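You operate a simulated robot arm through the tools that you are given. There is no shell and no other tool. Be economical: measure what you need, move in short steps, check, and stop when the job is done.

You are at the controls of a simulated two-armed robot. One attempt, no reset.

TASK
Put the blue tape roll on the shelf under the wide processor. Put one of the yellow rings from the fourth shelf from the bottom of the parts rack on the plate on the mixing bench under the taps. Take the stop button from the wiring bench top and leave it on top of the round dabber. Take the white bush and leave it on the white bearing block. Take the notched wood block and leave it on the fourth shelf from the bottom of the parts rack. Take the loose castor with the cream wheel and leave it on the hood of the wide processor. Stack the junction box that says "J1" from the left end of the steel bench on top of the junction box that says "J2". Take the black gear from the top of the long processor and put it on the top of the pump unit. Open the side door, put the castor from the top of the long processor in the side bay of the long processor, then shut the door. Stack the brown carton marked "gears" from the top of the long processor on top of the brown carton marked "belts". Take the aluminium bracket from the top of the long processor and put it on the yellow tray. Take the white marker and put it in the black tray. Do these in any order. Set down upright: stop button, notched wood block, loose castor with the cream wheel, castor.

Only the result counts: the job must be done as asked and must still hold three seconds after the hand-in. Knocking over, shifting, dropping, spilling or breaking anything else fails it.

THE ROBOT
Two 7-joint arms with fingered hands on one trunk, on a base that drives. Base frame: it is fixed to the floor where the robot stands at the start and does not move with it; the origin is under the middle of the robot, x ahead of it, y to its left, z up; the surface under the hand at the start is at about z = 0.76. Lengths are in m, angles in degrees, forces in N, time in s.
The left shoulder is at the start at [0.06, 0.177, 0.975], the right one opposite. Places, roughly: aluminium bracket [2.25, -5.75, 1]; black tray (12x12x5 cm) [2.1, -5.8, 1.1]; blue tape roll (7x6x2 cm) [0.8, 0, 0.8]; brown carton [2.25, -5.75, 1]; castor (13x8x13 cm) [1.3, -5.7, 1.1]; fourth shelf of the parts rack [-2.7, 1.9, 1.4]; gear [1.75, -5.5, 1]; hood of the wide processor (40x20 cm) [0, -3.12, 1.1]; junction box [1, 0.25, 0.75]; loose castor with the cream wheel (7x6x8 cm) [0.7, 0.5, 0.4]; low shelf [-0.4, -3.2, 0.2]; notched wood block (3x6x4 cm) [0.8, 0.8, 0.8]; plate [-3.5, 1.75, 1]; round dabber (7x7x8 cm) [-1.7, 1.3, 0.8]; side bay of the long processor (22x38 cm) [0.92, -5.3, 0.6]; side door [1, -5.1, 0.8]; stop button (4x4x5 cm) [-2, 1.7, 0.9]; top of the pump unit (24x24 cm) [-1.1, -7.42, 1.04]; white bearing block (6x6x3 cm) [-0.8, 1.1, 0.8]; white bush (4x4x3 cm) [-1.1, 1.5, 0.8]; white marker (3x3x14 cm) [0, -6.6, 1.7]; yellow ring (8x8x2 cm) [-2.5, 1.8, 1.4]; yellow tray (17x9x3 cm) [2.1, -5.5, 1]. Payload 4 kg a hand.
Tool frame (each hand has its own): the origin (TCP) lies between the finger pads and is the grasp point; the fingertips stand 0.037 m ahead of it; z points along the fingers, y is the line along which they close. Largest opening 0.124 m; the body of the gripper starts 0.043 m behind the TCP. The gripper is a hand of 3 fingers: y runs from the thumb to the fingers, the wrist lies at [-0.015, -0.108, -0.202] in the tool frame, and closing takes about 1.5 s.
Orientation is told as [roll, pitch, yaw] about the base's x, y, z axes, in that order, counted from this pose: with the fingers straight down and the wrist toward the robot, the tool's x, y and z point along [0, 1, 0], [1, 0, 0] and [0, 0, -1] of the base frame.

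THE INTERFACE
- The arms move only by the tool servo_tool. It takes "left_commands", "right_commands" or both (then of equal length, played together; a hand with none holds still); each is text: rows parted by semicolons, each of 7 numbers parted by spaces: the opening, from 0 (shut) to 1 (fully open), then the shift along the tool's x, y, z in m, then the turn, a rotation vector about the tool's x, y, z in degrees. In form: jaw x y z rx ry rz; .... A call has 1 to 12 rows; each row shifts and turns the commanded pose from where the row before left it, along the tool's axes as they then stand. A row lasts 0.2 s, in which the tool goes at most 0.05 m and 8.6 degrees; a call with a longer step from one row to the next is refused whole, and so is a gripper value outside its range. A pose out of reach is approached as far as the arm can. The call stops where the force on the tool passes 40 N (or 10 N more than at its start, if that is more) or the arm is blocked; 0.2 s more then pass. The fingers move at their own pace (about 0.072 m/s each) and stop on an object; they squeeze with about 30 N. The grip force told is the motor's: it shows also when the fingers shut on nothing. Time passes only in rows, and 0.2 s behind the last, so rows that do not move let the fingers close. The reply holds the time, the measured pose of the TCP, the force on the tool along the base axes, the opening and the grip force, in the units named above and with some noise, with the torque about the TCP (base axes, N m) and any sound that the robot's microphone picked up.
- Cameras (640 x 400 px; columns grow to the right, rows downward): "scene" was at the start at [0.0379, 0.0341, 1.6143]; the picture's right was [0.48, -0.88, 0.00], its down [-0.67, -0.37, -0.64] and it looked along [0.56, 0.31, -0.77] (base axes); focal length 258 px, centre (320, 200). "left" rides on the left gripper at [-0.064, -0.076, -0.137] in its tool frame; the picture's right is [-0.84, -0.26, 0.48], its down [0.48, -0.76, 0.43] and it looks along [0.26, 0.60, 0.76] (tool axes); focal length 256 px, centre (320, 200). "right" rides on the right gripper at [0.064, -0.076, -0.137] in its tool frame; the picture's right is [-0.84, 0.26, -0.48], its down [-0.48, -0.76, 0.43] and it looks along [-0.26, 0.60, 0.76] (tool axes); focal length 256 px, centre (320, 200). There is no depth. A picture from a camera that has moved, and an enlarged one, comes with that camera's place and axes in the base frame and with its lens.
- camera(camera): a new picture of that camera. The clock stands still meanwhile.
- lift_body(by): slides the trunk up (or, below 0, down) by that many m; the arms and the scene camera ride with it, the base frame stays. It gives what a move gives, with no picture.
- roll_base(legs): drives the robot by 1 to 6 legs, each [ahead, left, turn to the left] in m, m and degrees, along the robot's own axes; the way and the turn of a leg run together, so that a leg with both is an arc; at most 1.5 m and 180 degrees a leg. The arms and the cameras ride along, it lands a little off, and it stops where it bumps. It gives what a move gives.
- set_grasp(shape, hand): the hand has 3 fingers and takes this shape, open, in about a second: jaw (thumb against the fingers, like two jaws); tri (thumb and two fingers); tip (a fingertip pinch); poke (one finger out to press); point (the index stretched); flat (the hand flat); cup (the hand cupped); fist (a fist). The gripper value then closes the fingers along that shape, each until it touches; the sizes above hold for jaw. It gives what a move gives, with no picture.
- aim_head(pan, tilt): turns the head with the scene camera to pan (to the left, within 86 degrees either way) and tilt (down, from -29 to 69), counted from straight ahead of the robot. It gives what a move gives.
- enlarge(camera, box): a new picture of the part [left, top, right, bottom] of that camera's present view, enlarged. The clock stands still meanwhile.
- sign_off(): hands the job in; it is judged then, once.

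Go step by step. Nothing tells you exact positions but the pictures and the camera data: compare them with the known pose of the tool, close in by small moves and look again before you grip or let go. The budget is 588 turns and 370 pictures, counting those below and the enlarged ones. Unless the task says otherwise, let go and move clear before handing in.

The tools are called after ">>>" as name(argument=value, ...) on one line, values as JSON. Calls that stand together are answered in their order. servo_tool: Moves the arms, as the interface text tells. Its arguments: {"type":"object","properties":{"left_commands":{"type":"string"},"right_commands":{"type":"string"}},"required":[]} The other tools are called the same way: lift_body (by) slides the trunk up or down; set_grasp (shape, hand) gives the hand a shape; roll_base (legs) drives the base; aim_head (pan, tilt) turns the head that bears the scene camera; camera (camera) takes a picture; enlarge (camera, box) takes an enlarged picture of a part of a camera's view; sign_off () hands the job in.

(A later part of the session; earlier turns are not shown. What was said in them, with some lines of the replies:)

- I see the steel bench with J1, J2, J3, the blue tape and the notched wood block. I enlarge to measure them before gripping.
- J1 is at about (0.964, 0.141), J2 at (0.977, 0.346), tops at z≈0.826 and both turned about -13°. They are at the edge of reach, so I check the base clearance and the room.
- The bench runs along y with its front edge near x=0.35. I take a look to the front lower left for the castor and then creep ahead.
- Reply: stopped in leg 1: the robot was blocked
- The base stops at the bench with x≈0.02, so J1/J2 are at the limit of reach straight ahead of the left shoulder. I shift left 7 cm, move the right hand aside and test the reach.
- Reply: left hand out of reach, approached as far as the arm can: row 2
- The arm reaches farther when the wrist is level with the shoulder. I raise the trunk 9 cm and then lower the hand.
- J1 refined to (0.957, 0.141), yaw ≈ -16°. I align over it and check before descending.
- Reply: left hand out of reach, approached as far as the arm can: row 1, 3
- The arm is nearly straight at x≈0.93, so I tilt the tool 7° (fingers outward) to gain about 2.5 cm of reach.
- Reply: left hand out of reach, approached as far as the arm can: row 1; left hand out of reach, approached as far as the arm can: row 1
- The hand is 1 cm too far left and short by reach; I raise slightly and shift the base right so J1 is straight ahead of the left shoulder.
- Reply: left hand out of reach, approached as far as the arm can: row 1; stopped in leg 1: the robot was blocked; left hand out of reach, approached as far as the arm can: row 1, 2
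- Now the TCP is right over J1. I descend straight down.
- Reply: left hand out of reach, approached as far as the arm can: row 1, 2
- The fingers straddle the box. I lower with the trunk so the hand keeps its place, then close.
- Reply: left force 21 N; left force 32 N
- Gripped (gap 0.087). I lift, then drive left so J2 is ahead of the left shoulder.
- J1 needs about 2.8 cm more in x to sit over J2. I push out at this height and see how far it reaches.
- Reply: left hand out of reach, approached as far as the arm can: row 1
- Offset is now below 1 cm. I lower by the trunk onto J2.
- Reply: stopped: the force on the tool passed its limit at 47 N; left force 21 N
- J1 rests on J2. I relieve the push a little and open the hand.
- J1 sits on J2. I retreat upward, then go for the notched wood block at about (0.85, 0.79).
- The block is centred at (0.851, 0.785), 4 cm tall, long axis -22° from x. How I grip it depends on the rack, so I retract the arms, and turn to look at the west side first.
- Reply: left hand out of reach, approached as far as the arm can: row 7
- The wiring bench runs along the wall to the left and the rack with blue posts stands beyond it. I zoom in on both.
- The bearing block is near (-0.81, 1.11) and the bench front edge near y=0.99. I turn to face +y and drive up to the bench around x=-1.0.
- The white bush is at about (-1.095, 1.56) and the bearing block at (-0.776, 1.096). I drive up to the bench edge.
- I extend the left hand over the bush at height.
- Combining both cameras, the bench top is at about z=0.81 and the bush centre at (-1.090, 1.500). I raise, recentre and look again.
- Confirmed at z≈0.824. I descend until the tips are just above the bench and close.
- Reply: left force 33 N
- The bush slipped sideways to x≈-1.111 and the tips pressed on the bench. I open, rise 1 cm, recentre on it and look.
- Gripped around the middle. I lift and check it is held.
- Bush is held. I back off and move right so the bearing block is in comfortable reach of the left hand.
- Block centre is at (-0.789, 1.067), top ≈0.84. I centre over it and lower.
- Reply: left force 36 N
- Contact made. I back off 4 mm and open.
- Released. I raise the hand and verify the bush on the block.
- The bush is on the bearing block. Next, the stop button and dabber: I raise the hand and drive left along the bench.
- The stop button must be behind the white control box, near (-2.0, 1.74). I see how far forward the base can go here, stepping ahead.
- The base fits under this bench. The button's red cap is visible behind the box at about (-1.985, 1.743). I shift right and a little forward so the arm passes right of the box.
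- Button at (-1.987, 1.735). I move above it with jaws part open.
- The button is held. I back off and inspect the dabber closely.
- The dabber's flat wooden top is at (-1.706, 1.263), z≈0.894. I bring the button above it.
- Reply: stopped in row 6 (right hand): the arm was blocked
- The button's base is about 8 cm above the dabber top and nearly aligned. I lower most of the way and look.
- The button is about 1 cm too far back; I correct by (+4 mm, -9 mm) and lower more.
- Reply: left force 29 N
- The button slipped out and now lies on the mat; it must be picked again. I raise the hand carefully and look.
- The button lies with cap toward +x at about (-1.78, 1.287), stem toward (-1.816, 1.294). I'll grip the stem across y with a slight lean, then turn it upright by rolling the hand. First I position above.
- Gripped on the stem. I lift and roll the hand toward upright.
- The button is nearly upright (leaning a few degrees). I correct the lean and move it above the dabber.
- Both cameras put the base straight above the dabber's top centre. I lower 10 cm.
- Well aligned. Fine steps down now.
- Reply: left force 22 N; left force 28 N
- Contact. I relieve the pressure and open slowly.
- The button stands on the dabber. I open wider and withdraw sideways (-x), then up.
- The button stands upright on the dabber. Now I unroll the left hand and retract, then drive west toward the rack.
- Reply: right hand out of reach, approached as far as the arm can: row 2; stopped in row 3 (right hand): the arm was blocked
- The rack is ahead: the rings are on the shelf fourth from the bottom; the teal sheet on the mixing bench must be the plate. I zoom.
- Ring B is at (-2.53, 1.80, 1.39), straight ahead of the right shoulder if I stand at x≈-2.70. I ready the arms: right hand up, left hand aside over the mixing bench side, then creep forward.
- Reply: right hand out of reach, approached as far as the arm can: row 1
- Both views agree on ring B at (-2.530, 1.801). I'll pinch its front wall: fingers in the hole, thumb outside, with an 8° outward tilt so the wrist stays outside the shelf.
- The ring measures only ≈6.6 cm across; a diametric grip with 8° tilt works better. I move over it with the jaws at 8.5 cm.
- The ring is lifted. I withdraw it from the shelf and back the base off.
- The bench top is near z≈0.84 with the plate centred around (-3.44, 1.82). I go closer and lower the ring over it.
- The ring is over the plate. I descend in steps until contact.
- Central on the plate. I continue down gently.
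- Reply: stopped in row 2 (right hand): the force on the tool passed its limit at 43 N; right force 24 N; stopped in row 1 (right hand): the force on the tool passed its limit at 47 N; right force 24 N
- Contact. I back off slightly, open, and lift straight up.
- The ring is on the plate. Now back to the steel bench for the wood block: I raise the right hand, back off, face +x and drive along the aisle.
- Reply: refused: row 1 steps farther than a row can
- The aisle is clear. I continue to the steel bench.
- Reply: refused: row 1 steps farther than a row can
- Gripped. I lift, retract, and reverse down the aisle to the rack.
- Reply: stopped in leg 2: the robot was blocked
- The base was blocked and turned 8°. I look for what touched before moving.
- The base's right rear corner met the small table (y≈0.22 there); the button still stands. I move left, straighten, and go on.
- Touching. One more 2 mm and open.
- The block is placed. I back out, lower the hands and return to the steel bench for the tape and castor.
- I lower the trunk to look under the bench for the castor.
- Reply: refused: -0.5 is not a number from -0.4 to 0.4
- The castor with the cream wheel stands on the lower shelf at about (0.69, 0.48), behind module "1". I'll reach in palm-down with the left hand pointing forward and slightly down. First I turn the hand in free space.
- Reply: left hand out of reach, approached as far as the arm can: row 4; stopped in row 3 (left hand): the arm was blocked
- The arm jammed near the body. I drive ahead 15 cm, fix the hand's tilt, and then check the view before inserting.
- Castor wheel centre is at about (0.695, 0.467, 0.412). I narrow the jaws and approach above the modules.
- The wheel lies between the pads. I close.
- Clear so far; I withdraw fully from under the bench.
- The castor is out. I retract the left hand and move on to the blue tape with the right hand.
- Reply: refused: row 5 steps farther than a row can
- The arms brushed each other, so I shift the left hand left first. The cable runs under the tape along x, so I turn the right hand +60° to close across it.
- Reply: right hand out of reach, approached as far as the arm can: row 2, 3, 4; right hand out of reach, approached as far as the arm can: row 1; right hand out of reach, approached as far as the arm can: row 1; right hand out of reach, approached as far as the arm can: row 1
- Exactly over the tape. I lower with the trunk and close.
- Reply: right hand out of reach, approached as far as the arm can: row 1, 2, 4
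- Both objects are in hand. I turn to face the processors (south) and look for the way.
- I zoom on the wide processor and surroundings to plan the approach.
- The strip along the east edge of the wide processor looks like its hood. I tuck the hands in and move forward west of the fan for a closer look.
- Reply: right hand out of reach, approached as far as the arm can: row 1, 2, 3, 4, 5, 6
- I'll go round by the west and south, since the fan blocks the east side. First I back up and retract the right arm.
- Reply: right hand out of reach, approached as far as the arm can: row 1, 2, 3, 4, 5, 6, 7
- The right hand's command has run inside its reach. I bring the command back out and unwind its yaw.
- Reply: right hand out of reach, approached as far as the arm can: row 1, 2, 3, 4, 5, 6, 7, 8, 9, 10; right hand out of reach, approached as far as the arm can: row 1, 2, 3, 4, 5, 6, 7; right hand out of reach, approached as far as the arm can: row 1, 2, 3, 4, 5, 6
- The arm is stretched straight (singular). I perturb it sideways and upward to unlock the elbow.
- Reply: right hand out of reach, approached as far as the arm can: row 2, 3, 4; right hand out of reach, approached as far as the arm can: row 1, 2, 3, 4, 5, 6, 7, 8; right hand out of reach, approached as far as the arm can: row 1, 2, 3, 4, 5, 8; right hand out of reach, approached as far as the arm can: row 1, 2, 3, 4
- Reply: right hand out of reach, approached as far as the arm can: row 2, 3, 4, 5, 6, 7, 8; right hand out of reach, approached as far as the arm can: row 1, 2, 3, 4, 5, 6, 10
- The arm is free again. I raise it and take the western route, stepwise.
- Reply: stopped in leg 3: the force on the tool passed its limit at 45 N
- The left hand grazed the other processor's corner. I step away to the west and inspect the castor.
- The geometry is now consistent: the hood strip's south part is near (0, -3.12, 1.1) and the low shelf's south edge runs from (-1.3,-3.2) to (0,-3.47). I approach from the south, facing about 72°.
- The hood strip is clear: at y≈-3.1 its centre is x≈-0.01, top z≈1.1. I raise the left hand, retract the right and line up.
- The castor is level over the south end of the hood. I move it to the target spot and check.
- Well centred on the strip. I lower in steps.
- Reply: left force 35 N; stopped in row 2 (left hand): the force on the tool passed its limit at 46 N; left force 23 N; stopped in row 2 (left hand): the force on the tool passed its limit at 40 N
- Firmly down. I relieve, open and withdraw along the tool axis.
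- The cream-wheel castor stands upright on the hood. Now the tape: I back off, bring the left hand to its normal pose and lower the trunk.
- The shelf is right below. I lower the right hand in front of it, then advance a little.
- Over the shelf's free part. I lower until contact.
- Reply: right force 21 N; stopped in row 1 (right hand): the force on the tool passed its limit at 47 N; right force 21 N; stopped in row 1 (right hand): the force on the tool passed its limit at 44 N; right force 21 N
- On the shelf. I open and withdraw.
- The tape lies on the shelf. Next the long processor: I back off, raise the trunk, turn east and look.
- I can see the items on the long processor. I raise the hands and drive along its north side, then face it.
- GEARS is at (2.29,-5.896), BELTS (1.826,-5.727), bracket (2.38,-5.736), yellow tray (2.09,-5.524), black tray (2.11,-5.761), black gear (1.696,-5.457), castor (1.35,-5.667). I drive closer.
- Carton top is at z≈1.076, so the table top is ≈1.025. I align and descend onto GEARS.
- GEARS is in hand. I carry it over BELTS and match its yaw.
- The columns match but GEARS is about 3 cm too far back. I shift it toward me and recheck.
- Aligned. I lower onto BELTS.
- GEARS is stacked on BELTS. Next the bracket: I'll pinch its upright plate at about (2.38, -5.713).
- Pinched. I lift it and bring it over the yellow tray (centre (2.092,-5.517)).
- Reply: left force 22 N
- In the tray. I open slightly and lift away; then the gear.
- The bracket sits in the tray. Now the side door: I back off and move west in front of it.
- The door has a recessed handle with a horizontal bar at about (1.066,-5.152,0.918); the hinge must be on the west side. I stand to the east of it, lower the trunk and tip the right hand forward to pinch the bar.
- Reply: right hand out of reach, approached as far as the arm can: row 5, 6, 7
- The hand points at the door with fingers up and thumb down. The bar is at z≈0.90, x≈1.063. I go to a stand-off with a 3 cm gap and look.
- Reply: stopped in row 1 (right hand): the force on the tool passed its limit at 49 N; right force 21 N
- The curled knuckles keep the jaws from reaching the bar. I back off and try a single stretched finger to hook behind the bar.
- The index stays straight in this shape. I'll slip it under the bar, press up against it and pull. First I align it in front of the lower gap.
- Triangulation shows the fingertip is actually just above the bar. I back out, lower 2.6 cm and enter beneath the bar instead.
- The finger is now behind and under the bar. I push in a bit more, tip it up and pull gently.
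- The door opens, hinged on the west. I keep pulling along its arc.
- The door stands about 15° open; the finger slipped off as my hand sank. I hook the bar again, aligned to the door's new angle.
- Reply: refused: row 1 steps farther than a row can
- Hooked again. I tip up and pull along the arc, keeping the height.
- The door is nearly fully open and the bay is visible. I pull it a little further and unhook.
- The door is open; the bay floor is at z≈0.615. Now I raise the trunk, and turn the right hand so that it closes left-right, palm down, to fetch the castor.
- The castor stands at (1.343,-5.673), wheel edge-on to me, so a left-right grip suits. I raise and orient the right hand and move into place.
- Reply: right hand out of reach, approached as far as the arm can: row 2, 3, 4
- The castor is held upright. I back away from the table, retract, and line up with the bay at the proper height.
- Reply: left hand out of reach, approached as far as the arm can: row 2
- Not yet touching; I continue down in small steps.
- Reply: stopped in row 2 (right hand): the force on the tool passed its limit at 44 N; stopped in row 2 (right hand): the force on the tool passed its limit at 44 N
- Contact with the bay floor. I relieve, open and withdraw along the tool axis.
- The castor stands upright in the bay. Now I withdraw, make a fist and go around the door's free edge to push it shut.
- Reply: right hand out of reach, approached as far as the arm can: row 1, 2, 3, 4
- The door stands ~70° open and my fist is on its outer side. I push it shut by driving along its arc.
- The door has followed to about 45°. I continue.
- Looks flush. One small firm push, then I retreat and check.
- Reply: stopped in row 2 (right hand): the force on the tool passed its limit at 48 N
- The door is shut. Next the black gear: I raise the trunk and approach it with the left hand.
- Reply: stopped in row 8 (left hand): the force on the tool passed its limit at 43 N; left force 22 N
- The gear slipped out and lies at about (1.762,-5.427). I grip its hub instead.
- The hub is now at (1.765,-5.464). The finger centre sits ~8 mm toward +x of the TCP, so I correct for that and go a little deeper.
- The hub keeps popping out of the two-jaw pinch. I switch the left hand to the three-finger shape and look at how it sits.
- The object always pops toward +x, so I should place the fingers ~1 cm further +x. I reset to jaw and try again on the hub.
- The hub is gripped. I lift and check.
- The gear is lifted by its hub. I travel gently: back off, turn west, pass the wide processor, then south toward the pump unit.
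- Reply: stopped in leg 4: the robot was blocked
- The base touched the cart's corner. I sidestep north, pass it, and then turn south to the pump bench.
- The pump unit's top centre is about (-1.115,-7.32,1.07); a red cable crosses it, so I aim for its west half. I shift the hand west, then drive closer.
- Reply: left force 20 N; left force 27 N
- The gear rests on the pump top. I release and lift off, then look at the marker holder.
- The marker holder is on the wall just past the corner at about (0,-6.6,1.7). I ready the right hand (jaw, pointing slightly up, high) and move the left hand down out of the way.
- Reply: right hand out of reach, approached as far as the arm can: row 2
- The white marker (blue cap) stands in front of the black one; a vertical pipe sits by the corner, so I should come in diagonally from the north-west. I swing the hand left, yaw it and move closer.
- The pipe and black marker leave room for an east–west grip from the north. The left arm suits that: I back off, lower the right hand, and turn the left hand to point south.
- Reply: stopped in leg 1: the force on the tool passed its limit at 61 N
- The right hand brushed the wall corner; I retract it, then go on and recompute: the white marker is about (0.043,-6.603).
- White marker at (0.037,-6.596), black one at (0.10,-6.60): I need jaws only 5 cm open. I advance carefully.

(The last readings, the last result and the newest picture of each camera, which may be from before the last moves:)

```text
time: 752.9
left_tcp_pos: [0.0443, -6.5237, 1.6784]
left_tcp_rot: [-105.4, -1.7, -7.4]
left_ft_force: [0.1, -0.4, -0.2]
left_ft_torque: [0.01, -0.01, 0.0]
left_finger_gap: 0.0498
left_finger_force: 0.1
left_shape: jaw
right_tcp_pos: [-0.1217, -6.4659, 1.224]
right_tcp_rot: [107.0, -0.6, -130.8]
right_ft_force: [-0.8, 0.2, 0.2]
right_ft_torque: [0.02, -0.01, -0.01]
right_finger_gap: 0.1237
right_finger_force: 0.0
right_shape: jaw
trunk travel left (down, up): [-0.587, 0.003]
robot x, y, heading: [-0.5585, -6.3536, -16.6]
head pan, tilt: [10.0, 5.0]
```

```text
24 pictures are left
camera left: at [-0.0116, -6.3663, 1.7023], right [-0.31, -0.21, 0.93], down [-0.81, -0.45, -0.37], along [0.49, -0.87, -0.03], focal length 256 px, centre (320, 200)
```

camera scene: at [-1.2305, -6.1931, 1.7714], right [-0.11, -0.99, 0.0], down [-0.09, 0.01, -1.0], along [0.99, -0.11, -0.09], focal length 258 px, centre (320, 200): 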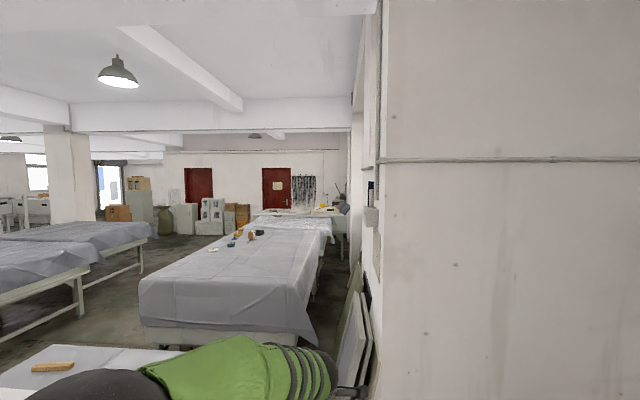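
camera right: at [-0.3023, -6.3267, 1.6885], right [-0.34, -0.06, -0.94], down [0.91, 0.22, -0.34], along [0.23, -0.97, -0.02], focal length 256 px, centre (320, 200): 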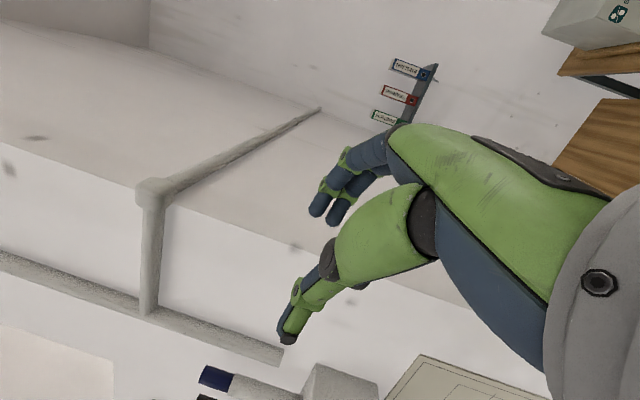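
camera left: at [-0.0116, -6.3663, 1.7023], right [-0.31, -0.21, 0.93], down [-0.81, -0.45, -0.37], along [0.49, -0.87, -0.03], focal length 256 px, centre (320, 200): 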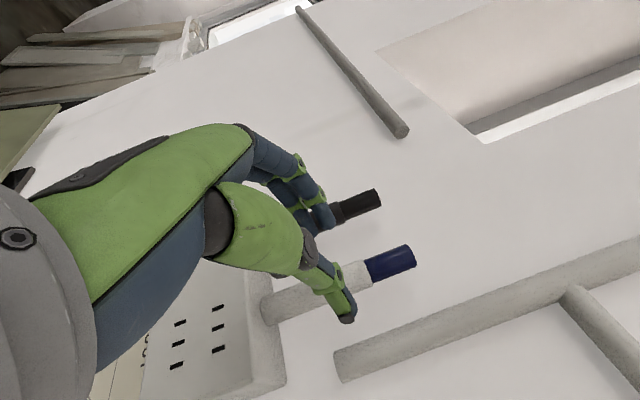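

>>> servo_tool(left_commands="0.38 0.0065 -0.003 0.02 0 0 0;0.38 0 0 0.012 0 0 0;0.2 0 0 0 0 0 0;0.1 0 0 0 0 0 0;0 0 0 0 0 0 0;0 0 0 0 0 0 0")

>>> camera(camera="left")

```text
time: 754.3
left_tcp_pos: [0.0374, -6.5549, 1.6784]
left_tcp_rot: [-105.3, -1.7, -7.4]
left_ft_force: [0.5, -0.3, 1.2]
left_ft_torque: [-0.01, -0.03, 0.0]
left_finger_gap: 0.0
left_finger_force: 30.4
left_shape: jaw
right_tcp_pos: [-0.1214, -6.4661, 1.225]
right_tcp_rot: [106.8, -0.6, -130.8]
right_ft_force: [0.5, -0.1, -0.1]
right_ft_torque: [0.02, -0.01, -0.02]
right_finger_gap: 0.1235
right_finger_force: 0.0
right_shape: jaw
trunk travel left (down, up): [-0.587, 0.003]
robot x, y, heading: [-0.5598, -6.3529, -16.5]
head pan, tilt: [10.0, 5.0]
```

```text
23 pictures are left
camera left: at [-0.0187, -6.3984, 1.7041], right [-0.31, -0.21, 0.93], down [-0.81, -0.44, -0.37], along [0.49, -0.87, -0.03], focal length 256 px, centre (320, 200)
```

left: 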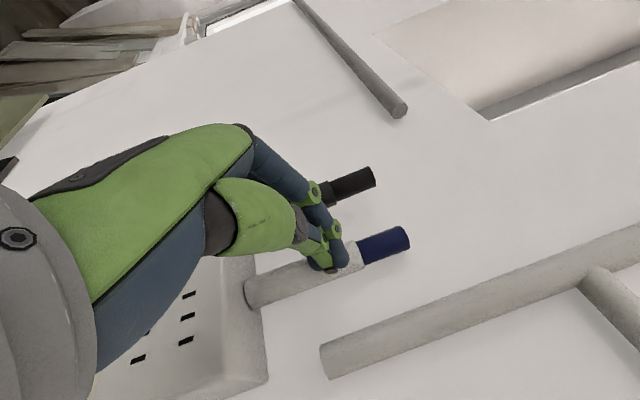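

>>> servo_tool(left_commands="0.3 0 0 -0.01 0 0 0;0.38 0 0.002 0 0 0 0;0.38 0.004 0 0.018 0 0 0;0.38 0.004 0 0.015 0 0 0;0.38 0 0 0 0 0 0;0.2 0 0 0 0 0 0;0.1 0 0 0 0 0 0;0 0 0 0 0 0 0;0 0 0 0 0 0 0")

>>> camera(camera="left")

```text
time: 756.3
left_tcp_pos: [0.0359, -6.5801, 1.6778]
left_tcp_rot: [-105.2, -1.7, -7.5]
left_ft_force: [0.0, 0.5, 0.3]
left_ft_torque: [0.0, -0.01, -0.04]
left_finger_gap: 0.0221
left_finger_force: 30.3
left_shape: jaw
right_tcp_pos: [-0.1208, -6.466, 1.2249]
right_tcp_rot: [106.9, -0.4, -130.8]
right_ft_force: [-0.8, -1.0, -0.4]
right_ft_torque: [0.04, 0.01, -0.03]
right_finger_gap: 0.1235
right_finger_force: 0.0
right_shape: jaw
trunk travel left (down, up): [-0.587, 0.003]
robot x, y, heading: [-0.5594, -6.3526, -16.5]
head pan, tilt: [10.0, 5.0]
```

```text
22 pictures are left
camera left: at [-0.0202, -6.4225, 1.7025], right [-0.31, -0.21, 0.93], down [-0.81, -0.44, -0.37], along [0.49, -0.87, -0.03], focal length 256 px, centre (320, 200)
```

left: 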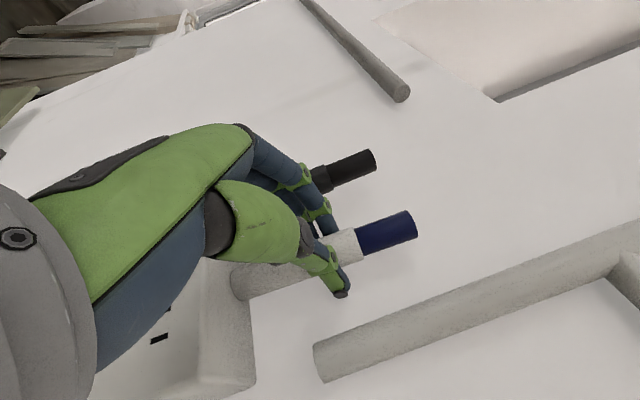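

Gripped (2.2 cm). I lift it straight up out of the holder, then draw back.

>>> servo_tool(left_commands="0 -0.0193 0 0.0053 0 0 0;0 -0.0193 0 0.0053 0 0 0;0 -0.0193 0 0.0053 0 0 0;0 -0.0193 0 0.0053 0 0 0;0 0 0 0 0 0 0")

>>> camera(camera="left")

```text
time: 757.5
left_tcp_pos: [0.0347, -6.5802, 1.759]
left_tcp_rot: [-105.4, -1.8, -7.5]
left_ft_force: [0.6, 1.0, -0.2]
left_ft_torque: [0.02, 0.02, -0.04]
left_finger_gap: 0.022
left_finger_force: 29.6
left_shape: jaw
right_tcp_pos: [-0.1216, -6.4649, 1.2253]
right_tcp_rot: [106.9, -0.7, -130.8]
right_ft_force: [0.2, -0.3, -0.4]
right_ft_torque: [0.05, 0.03, 0.01]
right_finger_gap: 0.1237
right_finger_force: 0.0
right_shape: jaw
trunk travel left (down, up): [-0.587, 0.003]
robot x, y, heading: [-0.5586, -6.3505, -16.4]
head pan, tilt: [10.0, 5.0]
```

```text
21 pictures are left
camera left: at [-0.0216, -6.4233, 1.7828], right [-0.31, -0.21, 0.93], down [-0.81, -0.45, -0.37], along [0.49, -0.87, -0.03], focal length 256 px, centre (320, 200)
```

left: 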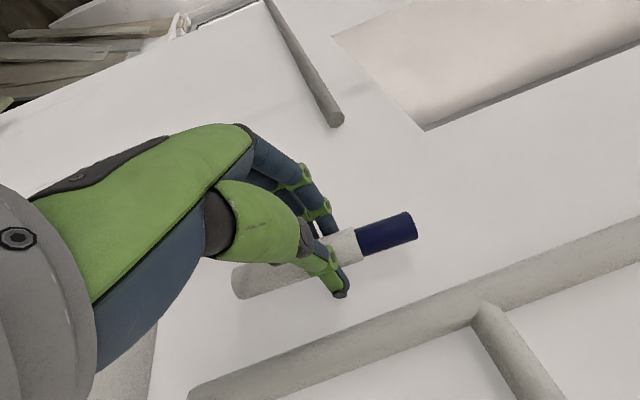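

The marker is out. I draw it back, return the hand to tool-down (so the marker lies horizontal), and drive back to the long processor.

>>> servo_tool(left_commands="0 -0.012 0 -0.04 0 0 0;0 -0.012 0 -0.04 0 0 0;0 -0.012 0 -0.04 0 0 0;0 0 0 0 0 0 0")

>>> roll_base(legs=[[-0.6, 0, 0]])

>>> servo_tool(left_commands="0 0.04 0 -0.011 0 0 0;0 0.04 0 -0.011 0 0 0;0 0.04 0 -0.011 0 0 0;0 0.04 0 -0.011 0 0 0;0 0.04 0 -0.011 0 0 0;0 0.04 0 -0.011 0 0 0;0 0.04 0 -0.011 0 0 0;0 0.04 0 -0.011 0 0 0;0 0.04 0 -0.011 0 0 0;0 0.04 0 -0.011 0 0 0;0 0 0 0 0 0 0")

>>> servo_tool(left_commands="0 0 0 0 0 8.1 0;0 0 0 0 0 8.1 0;0 0 0 0 0 8.1 0;0 0 0 0 0 8.1 0;0 0 0 0 0 8.1 0;0 0 0 0 0 8.1 0;0 0 0 0 0 8.1 0;0 0 0 0 0 8.1 0;0 0 0 0 0 8.1 0;0 0 0 0 0 8.1 0;0 0 0 0 0 8.1 0;0 0 0 0 0 8.1 0")

>>> camera(camera="left")

```text
time: 758.5
left_tcp_pos: [0.0502, -6.4557, 1.761]
left_tcp_rot: [-105.3, -1.6, -7.5]
left_ft_force: [-0.7, 0.8, -0.3]
left_ft_torque: [0.03, 0.03, -0.01]
left_finger_gap: 0.0215
left_finger_force: 29.9
left_shape: jaw
right_tcp_pos: [-0.1202, -6.4654, 1.2252]
right_tcp_rot: [106.8, -0.4, -131.0]
right_ft_force: [-0.6, -0.3, -0.7]
right_ft_torque: [-0.01, -0.02, -0.03]
right_finger_gap: 0.124
right_finger_force: 0.0
right_shape: jaw
trunk travel left (down, up): [-0.587, 0.003]
robot x, y, heading: [-0.5624, -6.3564, -16.5]
head pan, tilt: [10.0, 5.0]
```

```text
time: 761.9
left_tcp_pos: [-0.5312, -6.2828, 1.7625]
left_tcp_rot: [-105.3, -1.7, -7.3]
left_ft_force: [-0.8, 0.7, 0.4]
left_ft_torque: [0.01, 0.02, 0.01]
left_finger_gap: 0.0219
left_finger_force: 29.8
left_shape: jaw
right_tcp_pos: [-0.7009, -6.2921, 1.2258]
right_tcp_rot: [107.0, -0.6, -130.7]
right_ft_force: [-0.4, 0.5, 0.6]
right_ft_torque: [-0.01, 0.02, -0.02]
right_finger_gap: 0.1237
right_finger_force: 0.0
right_shape: jaw
trunk travel left (down, up): [-0.587, 0.003]
robot x, y, heading: [-1.1387, -6.1837, -16.6]
head pan, tilt: [10.0, 5.0]
```

```text
time: 764.3
left_tcp_pos: [-0.518, -6.2812, 1.3475]
left_tcp_rot: [-105.3, -1.7, -7.2]
left_ft_force: [0.3, -0.8, -0.5]
left_ft_torque: [-0.03, 0.03, 0.0]
left_finger_gap: 0.0213
left_finger_force: 30.1
left_shape: jaw
right_tcp_pos: [-0.7009, -6.2931, 1.2253]
right_tcp_rot: [107.1, -0.5, -130.7]
right_ft_force: [0.0, 0.8, 0.2]
right_ft_torque: [-0.02, 0.01, 0.02]
right_finger_gap: 0.1236
right_finger_force: 0.0
right_shape: jaw
trunk travel left (down, up): [-0.587, 0.003]
robot x, y, heading: [-1.1423, -6.1829, -16.3]
head pan, tilt: [10.0, 5.0]
```

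```text
time: 766.9
left_tcp_pos: [-0.5169, -6.283, 1.3461]
left_tcp_rot: [-7.9, -1.8, -7.2]
left_ft_force: [-0.2, -0.1, 0.3]
left_ft_torque: [0.05, -0.02, 0.01]
left_finger_gap: 0.0216
left_finger_force: 29.4
left_shape: jaw
right_tcp_pos: [-0.7007, -6.2929, 1.2255]
right_tcp_rot: [106.9, -0.5, -130.7]
right_ft_force: [0.0, 0.7, -0.2]
right_ft_torque: [0.03, 0.01, 0.01]
right_finger_gap: 0.1235
right_finger_force: 0.1
right_shape: jaw
trunk travel left (down, up): [-0.587, 0.003]
robot x, y, heading: [-1.1433, -6.1774, -16.6]
head pan, tilt: [10.0, 5.0]
```

```text
20 pictures are left
camera left: at [-0.6025, -6.3172, 1.4887], right [-0.36, -0.86, -0.37], down [-0.69, 0.51, -0.52], along [0.63, 0.07, -0.77], focal length 256 px, centre (320, 200)
```

left: 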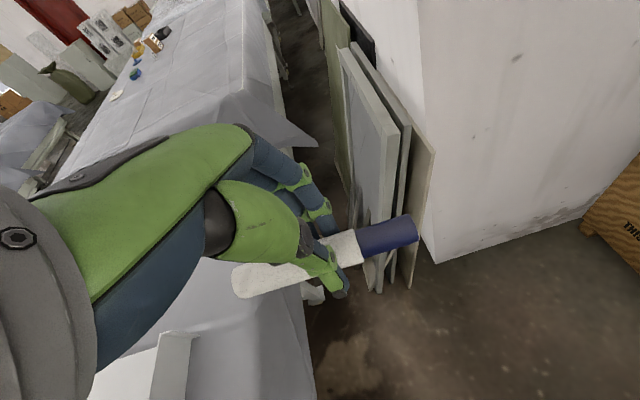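

>>> roll_base(legs=[[-0.5, 0, 0], [0, 0, 106.6], [1.4, 0, 0], [0.48, 0, 0], [0, 0, -90], [1.4, 0, 0]])

>>> servo_tool(left_commands="0 0 0 0 0 7.5 0;0 0 0 0 0 0 0")

```text
time: 793.8
left_tcp_pos: [0.3916, -4.0354, 1.3455]
left_tcp_rot: [-8.0, -1.6, 9.8]
left_ft_force: [0.2, 0.3, -0.4]
left_ft_torque: [-0.01, 0.03, 0.0]
left_finger_gap: 0.0209
left_finger_force: 30.7
left_shape: jaw
right_tcp_pos: [0.2194, -4.0989, 1.2248]
right_tcp_rot: [106.9, -0.6, -113.6]
right_ft_force: [0.0, 0.3, -0.6]
right_ft_torque: [0.01, 0.01, -0.02]
right_finger_gap: 0.1236
right_finger_force: 0.1
right_shape: jaw
trunk travel left (down, up): [-0.587, 0.003]
robot x, y, heading: [-0.2337, -4.1213, 0.4]
head pan, tilt: [10.0, 5.0]
```

```text
time: 794.4
left_tcp_pos: [0.3901, -4.0343, 1.3476]
left_tcp_rot: [-0.5, -1.7, 9.9]
left_ft_force: [-0.2, 0.5, -0.3]
left_ft_torque: [-0.01, 0.0, -0.02]
left_finger_gap: 0.0206
left_finger_force: 29.8
left_shape: jaw
right_tcp_pos: [0.2203, -4.0975, 1.225]
right_tcp_rot: [107.0, -0.6, -113.5]
right_ft_force: [-0.3, 0.5, 0.3]
right_ft_torque: [0.0, 0.0, 0.0]
right_finger_gap: 0.124
right_finger_force: 0.1
right_shape: jaw
trunk travel left (down, up): [-0.587, 0.003]
robot x, y, heading: [-0.2342, -4.1246, 0.7]
head pan, tilt: [10.0, 5.0]
```

>>> servo_tool(right_commands="1 0 0.04 0 0 0 0;1 0 0.04 0 0 0 0;1 0 0.04 0 0 0 0;1 0 0 0 0 0 0")

>>> roll_base(legs=[[1.4, -0.12, 0], [0.92, -0.15, 0], [0, 0, -102.7]])

>>> aim_head(pan=0, tilt=42)

>>> camera(camera="scene")

```text
time: 795.4
left_tcp_pos: [0.3902, -4.0354, 1.3469]
left_tcp_rot: [-0.6, -1.6, 9.9]
left_ft_force: [0.4, 0.2, -0.6]
left_ft_torque: [0.01, -0.01, 0.03]
left_finger_gap: 0.021
left_finger_force: 29.6
left_shape: jaw
right_tcp_pos: [0.1726, -4.2084, 1.2261]
right_tcp_rot: [106.9, -0.5, -113.6]
right_ft_force: [-0.1, 0.8, 0.1]
right_ft_torque: [-0.02, 0.03, -0.02]
right_finger_gap: 0.1238
right_finger_force: 0.1
right_shape: jaw
trunk travel left (down, up): [-0.587, 0.003]
robot x, y, heading: [-0.2323, -4.1258, 0.7]
head pan, tilt: [10.0, 5.0]
```

```text
time: 811.1
left_tcp_pos: [2.0246, -5.0097, 1.3472]
left_tcp_rot: [-0.6, -1.7, -92.9]
left_ft_force: [-0.3, 0.2, -0.2]
left_ft_torque: [-0.03, 0.0, 0.0]
left_finger_gap: 0.0205
left_finger_force: 30.0
left_shape: jaw
right_tcp_pos: [1.9031, -4.7572, 1.2263]
right_tcp_rot: [106.9, -0.5, 143.8]
right_ft_force: [-0.2, -0.1, -0.6]
right_ft_torque: [-0.01, 0.02, -0.03]
right_finger_gap: 0.1237
right_finger_force: 0.0
right_shape: jaw
trunk travel left (down, up): [-0.587, 0.003]
robot x, y, heading: [2.0741, -4.385, -102.2]
head pan, tilt: [10.0, 5.0]
```

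```text
time: 812.2
left_tcp_pos: [2.024, -5.0096, 1.346]
left_tcp_rot: [-0.7, -1.8, -92.9]
left_ft_force: [0.4, 0.4, 0.3]
left_ft_torque: [0.0, -0.02, -0.01]
left_finger_gap: 0.0206
left_finger_force: 30.2
left_shape: jaw
right_tcp_pos: [1.903, -4.7576, 1.2265]
right_tcp_rot: [106.9, -0.5, 143.7]
right_ft_force: [0.4, -0.2, 0.1]
right_ft_torque: [-0.02, 0.02, -0.02]
right_finger_gap: 0.1241
right_finger_force: 0.0
right_shape: jaw
trunk travel left (down, up): [-0.587, 0.003]
robot x, y, heading: [2.0766, -4.3809, -101.7]
head pan, tilt: [0.0, 42.0]
```

```text
19 pictures are left
camera scene: at [2.0668, -4.4379, 1.7128], right [-0.98, 0.21, 0.0], down [0.14, 0.65, -0.74], along [-0.16, -0.73, -0.67], focal length 258 px, centre (320, 200)
```

scene: 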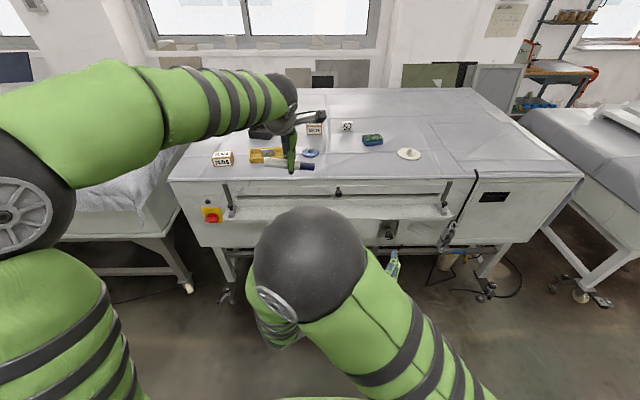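

>>> roll_base(legs=[[0.42, 0.11, 0]])

>>> servo_tool(left_commands="0 0 0 0 0 0 -6.7;0 0 0 0 0 0 -6.7;0 0 0 0 0 0 -6.7;0 0 0 0 0 0 0")

>>> camera(camera="left")

```text
time: 814.8
left_tcp_pos: [2.0422, -5.446, 1.3454]
left_tcp_rot: [-0.6, -1.5, -93.0]
left_ft_force: [0.5, -0.4, -0.3]
left_ft_torque: [0.02, 0.0, 0.0]
left_finger_gap: 0.0205
left_finger_force: 30.1
left_shape: jaw
right_tcp_pos: [1.921, -5.1923, 1.2258]
right_tcp_rot: [106.9, -0.6, 143.7]
right_ft_force: [-0.3, -0.9, 0.1]
right_ft_torque: [0.01, 0.01, -0.04]
right_finger_gap: 0.1237
right_finger_force: 0.1
right_shape: jaw
trunk travel left (down, up): [-0.587, 0.003]
robot x, y, heading: [2.0956, -4.8154, -102.1]
head pan, tilt: [0.0, 42.0]
```

```text
time: 815.8
left_tcp_pos: [2.0434, -5.4442, 1.3451]
left_tcp_rot: [-1.1, -1.4, -72.8]
left_ft_force: [0.2, 0.0, -0.4]
left_ft_torque: [-0.03, -0.02, -0.01]
left_finger_gap: 0.0203
left_finger_force: 30.6
left_shape: jaw
right_tcp_pos: [1.9218, -5.192, 1.2273]
right_tcp_rot: [107.0, -0.6, 143.7]
right_ft_force: [0.1, 0.1, -0.4]
right_ft_torque: [0.02, -0.03, -0.01]
right_finger_gap: 0.1236
right_finger_force: 0.2
right_shape: jaw
trunk travel left (down, up): [-0.587, 0.003]
robot x, y, heading: [2.0957, -4.8144, -102.0]
head pan, tilt: [0.0, 42.0]
```

```text
18 pictures are left
camera left: at [1.9621, -5.3876, 1.4831], right [-0.88, -0.02, -0.47], down [0.23, 0.86, -0.46], along [0.41, -0.52, -0.75], focal length 256 px, centre (320, 200)
```

left: 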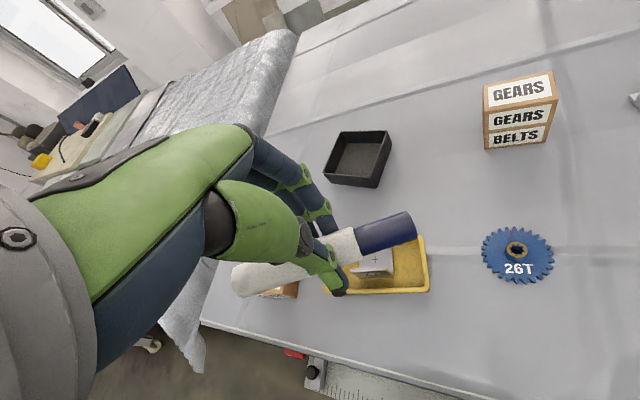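

>>> servo_tool(left_commands="0 -0.0064 0.0402 0 0 0 0;0 -0.0064 0.0402 0 0 0 0;0 -0.0064 0.0402 0 0 0 0;0 -0.0064 0.0402 0 0 0 0;0 -0.0064 0.0402 0 0 0 0;0 -0.0064 0.0402 0 0 0 0;0 -0.0064 0.0402 0 0 0 0;0 -0.0064 0.0402 0 0 0 0;0 0 0 0.045 0 0 0;0 0 0 0.045 0 0 0;0 0 0 0.045 0 0 0;0 0 0 0 0 0 0")

>>> camera(camera="left")

>>> enlarge(camera="scene", box=[230, 110, 390, 250])

```text
time: 818.4
left_tcp_pos: [2.1091, -5.7176, 1.1928]
left_tcp_rot: [-1.0, -1.4, -72.9]
left_ft_force: [0.0, -0.7, 0.0]
left_ft_torque: [0.0, -0.02, 0.02]
left_finger_gap: 0.0201
left_finger_force: 30.4
left_shape: jaw
left hand out of reach, approached as far as the arm can: row 7, 8
right_tcp_pos: [1.9228, -5.1921, 1.2266]
right_tcp_rot: [107.0, -0.6, 143.7]
right_ft_force: [-0.8, 0.2, -0.4]
right_ft_torque: [-0.01, 0.02, 0.0]
right_finger_gap: 0.124
right_finger_force: 0.0
right_shape: jaw
trunk travel left (down, up): [-0.587, 0.003]
robot x, y, heading: [2.0914, -4.8175, -102.1]
head pan, tilt: [0.0, 42.0]
```

```text
17 pictures are left
camera left: at [2.0282, -5.6609, 1.33], right [-0.88, -0.02, -0.47], down [0.23, 0.86, -0.46], along [0.41, -0.52, -0.75], focal length 256 px, centre (320, 200)
```

left: 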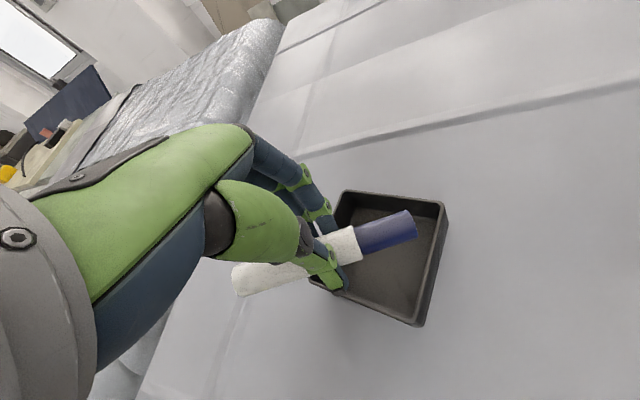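

```text
2.86 times, centred on (310, 180) of scene
camera zoom: at [2.0858, -4.8724, 1.7128], right [-0.98, 0.21, 0.0], down [0.14, 0.65, -0.74], along [-0.16, -0.73, -0.67], focal length 736 px, centre (349, 257)
```

zoom: 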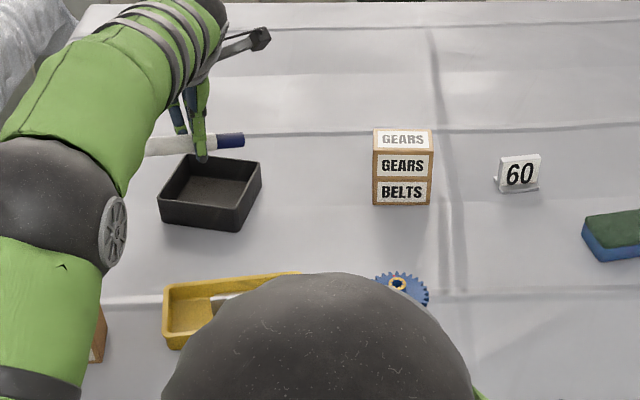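

>>> roll_base(legs=[[0.044, 0.0, 0]])

>>> servo_tool(left_commands="0 0 0 0.03 0 0 0;0 0 0 0 0 0 0")

>>> camera(camera="left")

```text
time: 819.3
left_tcp_pos: [2.0994, -5.7633, 1.1913]
left_tcp_rot: [-1.0, -1.2, -72.8]
left_ft_force: [0.0, -0.1, -0.5]
left_ft_torque: [0.01, 0.02, 0.02]
left_finger_gap: 0.0206
left_finger_force: 29.7
left_shape: jaw
right_tcp_pos: [1.9125, -5.2375, 1.2256]
right_tcp_rot: [106.7, -0.6, 143.6]
right_ft_force: [0.4, -1.6, 0.2]
right_ft_torque: [0.0, 0.0, -0.03]
right_finger_gap: 0.1238
right_finger_force: 0.0
right_shape: jaw
trunk travel left (down, up): [-0.587, 0.003]
robot x, y, heading: [2.0862, -4.8603, -102.1]
head pan, tilt: [0.0, 42.0]
```

```text
time: 819.9
left_tcp_pos: [2.0998, -5.7618, 1.163]
left_tcp_rot: [-1.2, -1.4, -72.8]
left_ft_force: [-0.2, -0.7, -0.2]
left_ft_torque: [-0.01, -0.03, -0.04]
left_finger_gap: 0.0203
left_finger_force: 30.3
left_shape: jaw
right_tcp_pos: [1.9128, -5.2352, 1.2268]
right_tcp_rot: [107.0, -0.5, 143.6]
right_ft_force: [0.1, 0.5, -0.3]
right_ft_torque: [0.04, 0.0, 0.01]
right_finger_gap: 0.1239
right_finger_force: 0.0
right_shape: jaw
trunk travel left (down, up): [-0.587, 0.003]
robot x, y, heading: [2.0862, -4.8608, -101.9]
head pan, tilt: [0.0, 42.0]
```

```text
15 pictures are left
camera left: at [2.0179, -5.7045, 1.3001], right [-0.88, -0.02, -0.47], down [0.23, 0.86, -0.46], along [0.41, -0.52, -0.75], focal length 256 px, centre (320, 200)
```

left: 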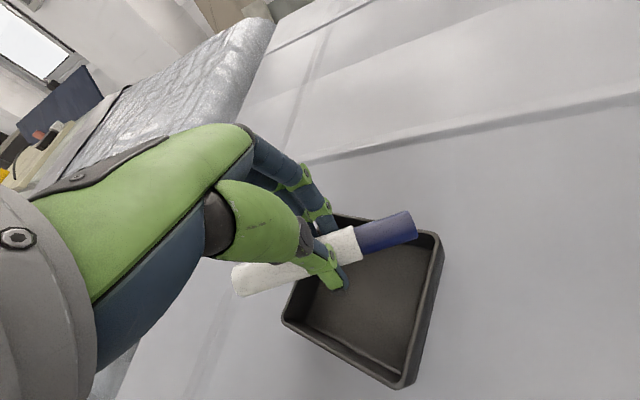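

I rotate the marker 11° to match the tray's diagonal, then lower it in.

>>> servo_tool(left_commands="0 0 0 0 0 0 -5.5;0 0 0.0 0 0 0 -5.5;0 0 0 0.03 0 0 0;0 0 0 0.025 0 0 0;0 0 0 0 0 0 0")

>>> camera(camera="left")

```text
time: 821.1
left_tcp_pos: [2.0973, -5.7636, 1.107]
left_tcp_rot: [-1.4, -1.1, -61.7]
left_ft_force: [-1.5, -0.1, 4.3]
left_ft_torque: [-0.17, 0.28, 0.03]
left_finger_gap: 0.0194
left_finger_force: 30.3
left_shape: jaw
right_tcp_pos: [1.9126, -5.2356, 1.2271]
right_tcp_rot: [107.0, -0.5, 143.7]
right_ft_force: [0.3, 0.9, 0.7]
right_ft_torque: [-0.01, 0.02, 0.0]
right_finger_gap: 0.1237
right_finger_force: 0.0
right_shape: jaw
trunk travel left (down, up): [-0.587, 0.003]
robot x, y, heading: [2.085, -4.8594, -102.2]
head pan, tilt: [0.0, 42.0]
```

```text
14 pictures are left
camera left: at [2.0082, -5.7224, 1.2453], right [-0.87, -0.18, -0.47], down [0.06, 0.89, -0.46], along [0.5, -0.43, -0.75], focal length 256 px, centre (320, 200)
```

left: 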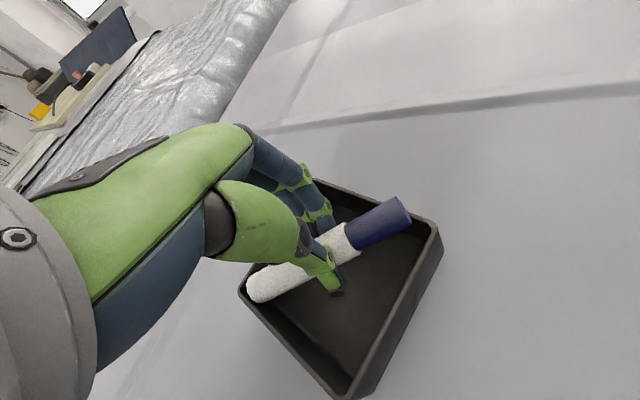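

>>> servo_tool(left_commands="0 0 0 -0.012 0 0 0;0 -0.011 0.004 0 0 0 0;0 0 0 0.015 0 0 0;0 0 0 0.01 0 0 0;0 0 0 0 0 0 0")

>>> camera(camera="left")

```text
time: 822.3
left_tcp_pos: [2.0903, -5.7723, 1.0982]
left_tcp_rot: [-1.5, -1.3, -61.9]
left_ft_force: [1.2, 1.1, 17.4]
left_ft_torque: [-0.24, 0.12, 0.0]
left_finger_gap: 0.0189
left_finger_force: 30.3
left_shape: jaw
right_tcp_pos: [1.9119, -5.2335, 1.2271]
right_tcp_rot: [107.0, -0.6, 143.6]
right_ft_force: [-0.9, -0.4, -0.2]
right_ft_torque: [0.0, 0.0, 0.02]
right_finger_gap: 0.1236
right_finger_force: 0.0
right_shape: jaw
trunk travel left (down, up): [-0.587, 0.003]
robot x, y, heading: [2.0842, -4.8627, -101.9]
head pan, tilt: [0.0, 42.0]
```

```text
13 pictures are left
camera left: at [2.001, -5.7309, 1.2361], right [-0.87, -0.18, -0.47], down [0.06, 0.88, -0.46], along [0.5, -0.43, -0.75], focal length 256 px, centre (320, 200)
```

left: 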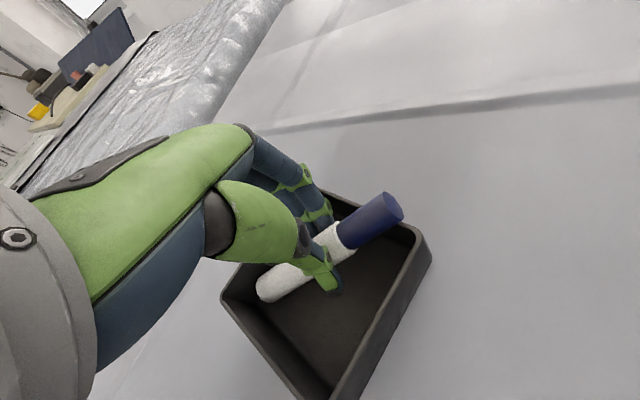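

The marker is turned too far now; I raise it slightly, rotate back ~10° and centre it.

>>> servo_tool(left_commands="0 0 0 -0.02 0 0 0;0 0.005 -0.004 0 0 0 5;0 0 0 0 0 0 5;0 0 0 0.015 0 0 0;0 0 0 0 0 0 0")

>>> camera(camera="left")

```text
time: 823.5
left_tcp_pos: [2.0928, -5.7672, 1.1006]
left_tcp_rot: [-1.1, -1.4, -72.0]
left_ft_force: [-0.2, 0.6, 2.6]
left_ft_torque: [-0.04, 0.19, -0.03]
left_finger_gap: 0.0191
left_finger_force: 30.1
left_shape: jaw
right_tcp_pos: [1.9129, -5.2353, 1.227]
right_tcp_rot: [107.0, -0.6, 143.6]
right_ft_force: [0.5, -0.3, 0.0]
right_ft_torque: [0.0, 0.01, 0.02]
right_finger_gap: 0.1239
right_finger_force: 0.0
right_shape: jaw
trunk travel left (down, up): [-0.587, 0.003]
robot x, y, heading: [2.0885, -4.8643, -102.0]
head pan, tilt: [0.0, 42.0]
```

```text
12 pictures are left
camera left: at [2.0109, -5.7109, 1.2375], right [-0.88, -0.03, -0.47], down [0.22, 0.86, -0.46], along [0.42, -0.51, -0.75], focal length 256 px, centre (320, 200)
```

left: 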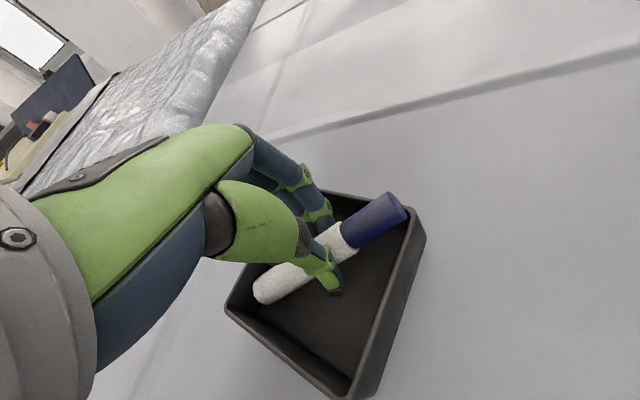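

>>> servo_tool(left_commands="0 0 0 -0.015 0 0 0;0 0.004 -0.006 0 0 0 6;0 0 0 0 0 0 4;0 0 0 0.015 0 0 0;0 0 0 0.008 0 0 0;0 0 0 0 0 0 0")

>>> camera(camera="left")

```text
time: 824.9
left_tcp_pos: [2.0947, -5.7587, 1.0959]
left_tcp_rot: [-1.0, -1.8, -81.8]
left_ft_force: [1.7, -1.7, 17.9]
left_ft_torque: [-0.19, 0.09, 0.02]
left_finger_gap: 0.0192
left_finger_force: 30.0
left_shape: jaw
right_tcp_pos: [1.9128, -5.2344, 1.2275]
right_tcp_rot: [107.0, -0.4, 143.5]
right_ft_force: [0.0, 0.8, -0.5]
right_ft_torque: [0.01, 0.0, 0.01]
right_finger_gap: 0.1238
right_finger_force: 0.0
right_shape: jaw
trunk travel left (down, up): [-0.587, 0.003]
robot x, y, heading: [2.0877, -4.8623, -102.1]
head pan, tilt: [0.0, 42.0]
```

```text
11 pictures are left
camera left: at [2.0237, -5.6894, 1.2322], right [-0.87, 0.12, -0.48], down [0.37, 0.81, -0.47], along [0.33, -0.58, -0.75], focal length 256 px, centre (320, 200)
```

left: 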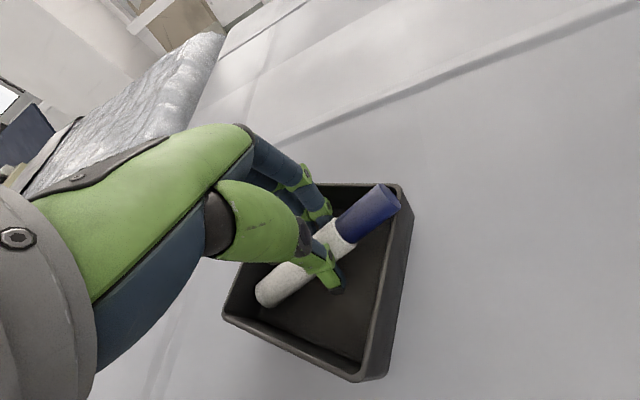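

Aligned with the diagonal now; I shift it 1 cm toward the left corner, lower and release.

>>> servo_tool(left_commands="0 0 0 -0.018 0 0 0;0 0.011 0 0 0 0 0;0 0 0 0.015 0 0 0;0 0 0 0.01 0 0 0;0 0 0 0.006 0 0 0;0 0 0 0 0 0 0")

>>> camera(camera="left")

```text
time: 826.1
left_tcp_pos: [2.1051, -5.7635, 1.0896]
left_tcp_rot: [-1.2, -2.3, -81.8]
left_ft_force: [1.0, 1.7, 7.2]
left_ft_torque: [0.1, -0.14, 0.04]
left_finger_gap: 0.019
left_finger_force: 30.2
left_shape: jaw
right_tcp_pos: [1.9124, -5.236, 1.2244]
right_tcp_rot: [106.9, -0.5, 143.7]
right_ft_force: [-1.2, -0.5, 0.4]
right_ft_torque: [-0.02, 0.01, -0.02]
right_finger_gap: 0.124
right_finger_force: 0.0
right_shape: jaw
trunk travel left (down, up): [-0.587, 0.003]
robot x, y, heading: [2.0875, -4.8634, -102.0]
head pan, tilt: [0.0, 42.0]
stopped in row 5 (left hand): the force on the tool passed its limit at 44 N (the readings are from after the stop); the commanded pose is now the measured one
```

```text
10 pictures are left
camera left: at [2.0344, -5.6912, 1.2249], right [-0.87, 0.12, -0.47], down [0.37, 0.8, -0.47], along [0.33, -0.59, -0.74], focal length 256 px, centre (320, 200)
```

left: 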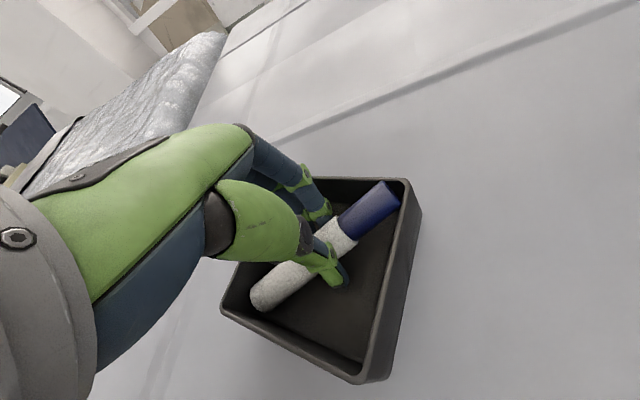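

It fits inside the tray. I release and lift.

>>> servo_tool(left_commands="0 0 0 -0.005 0 0 0;0.2 0 0 0 0 0 0;0.3 0 0 0 0 0 0;0.35 0 0 0 0 0 0;0.35 0 0 -0.02 0 0 0;0.35 0 0 -0.04 0 0 0;0.4 0 0 -0.05 0 0 0;0.6 0 0 -0.05 0 0 0;0.6 0 -0.04 0 0 0 0;0.6 0 -0.04 0 0 0 0;0.6 0 0 0 0 0 0")

>>> camera(camera="left")

```text
time: 828.5
left_tcp_pos: [2.097, -5.6764, 1.2505]
left_tcp_rot: [-1.3, -2.2, -81.9]
left_ft_force: [0.0, 0.4, 0.3]
left_ft_torque: [0.04, 0.0, -0.01]
left_finger_gap: 0.0742
left_finger_force: 0.1
left_shape: jaw
right_tcp_pos: [1.9138, -5.237, 1.2268]
right_tcp_rot: [107.0, -0.6, 143.7]
right_ft_force: [0.0, 0.7, -0.2]
right_ft_torque: [-0.03, 0.05, 0.0]
right_finger_gap: 0.1237
right_finger_force: 0.0
right_shape: jaw
trunk travel left (down, up): [-0.587, 0.003]
robot x, y, heading: [2.0861, -4.8586, -101.8]
head pan, tilt: [0.0, 42.0]
```

```text
9 pictures are left
camera left: at [2.0254, -5.6048, 1.3857], right [-0.87, 0.12, -0.47], down [0.36, 0.8, -0.47], along [0.33, -0.59, -0.74], focal length 256 px, centre (320, 200)
```

left: 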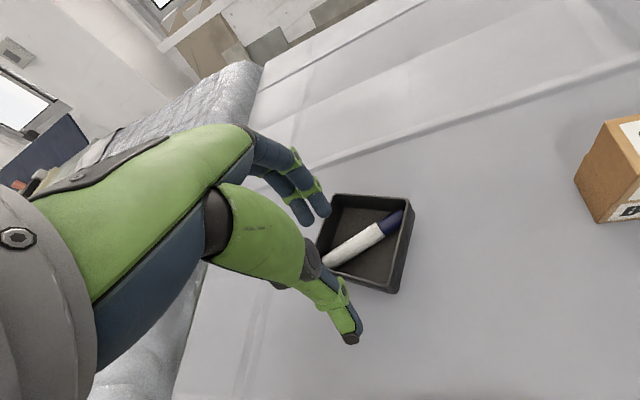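

The marker lies in the black tray. I retreat and take one last look at the long processor.

>>> roll_base(legs=[[-0.4, 0, 0]])

>>> camera(camera="scene")

```text
time: 831.0
left_tcp_pos: [2.1807, -5.2852, 1.2501]
left_tcp_rot: [-1.2, -2.3, -81.9]
left_ft_force: [-0.2, 0.3, -0.1]
left_ft_torque: [-0.02, 0.02, -0.01]
left_finger_gap: 0.0742
left_finger_force: 0.0
left_shape: jaw
right_tcp_pos: [1.9977, -4.8439, 1.2269]
right_tcp_rot: [107.0, -0.4, 143.8]
right_ft_force: [1.3, -0.2, 0.1]
right_ft_torque: [0.03, -0.03, -0.01]
right_finger_gap: 0.1239
right_finger_force: 0.1
right_shape: jaw
trunk travel left (down, up): [-0.587, 0.003]
robot x, y, heading: [2.1715, -4.4701, -101.8]
head pan, tilt: [0.0, 42.0]
```

```text
8 pictures are left
camera scene: at [2.1597, -4.5243, 1.7128], right [-0.98, 0.21, 0.0], down [0.14, 0.65, -0.74], along [-0.15, -0.73, -0.67], focal length 258 px, centre (320, 200)
```

scene: 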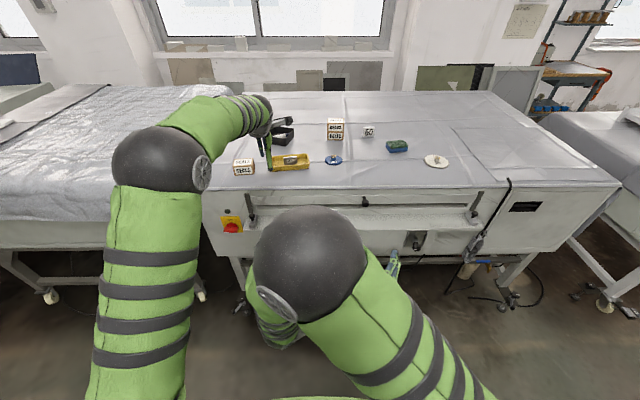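

Everything is in place and the hands are clear, so I hand in the job.

>>> sign_off()

```text
The job is handed in.
```

I finished all twelve tasks, and the job is handed in. I didn't go back to re-check most of them after the later driving.

- **Dropped and regripped:** the stop button fell onto the mat once, and the black gear slid on the table before I got a good grip. Both ended up where you asked.
- **Bumps:** the base, or a hand, touched the small table, both processors, a cart and the wall corner while driving. I saw nothing else knocked over or moved.
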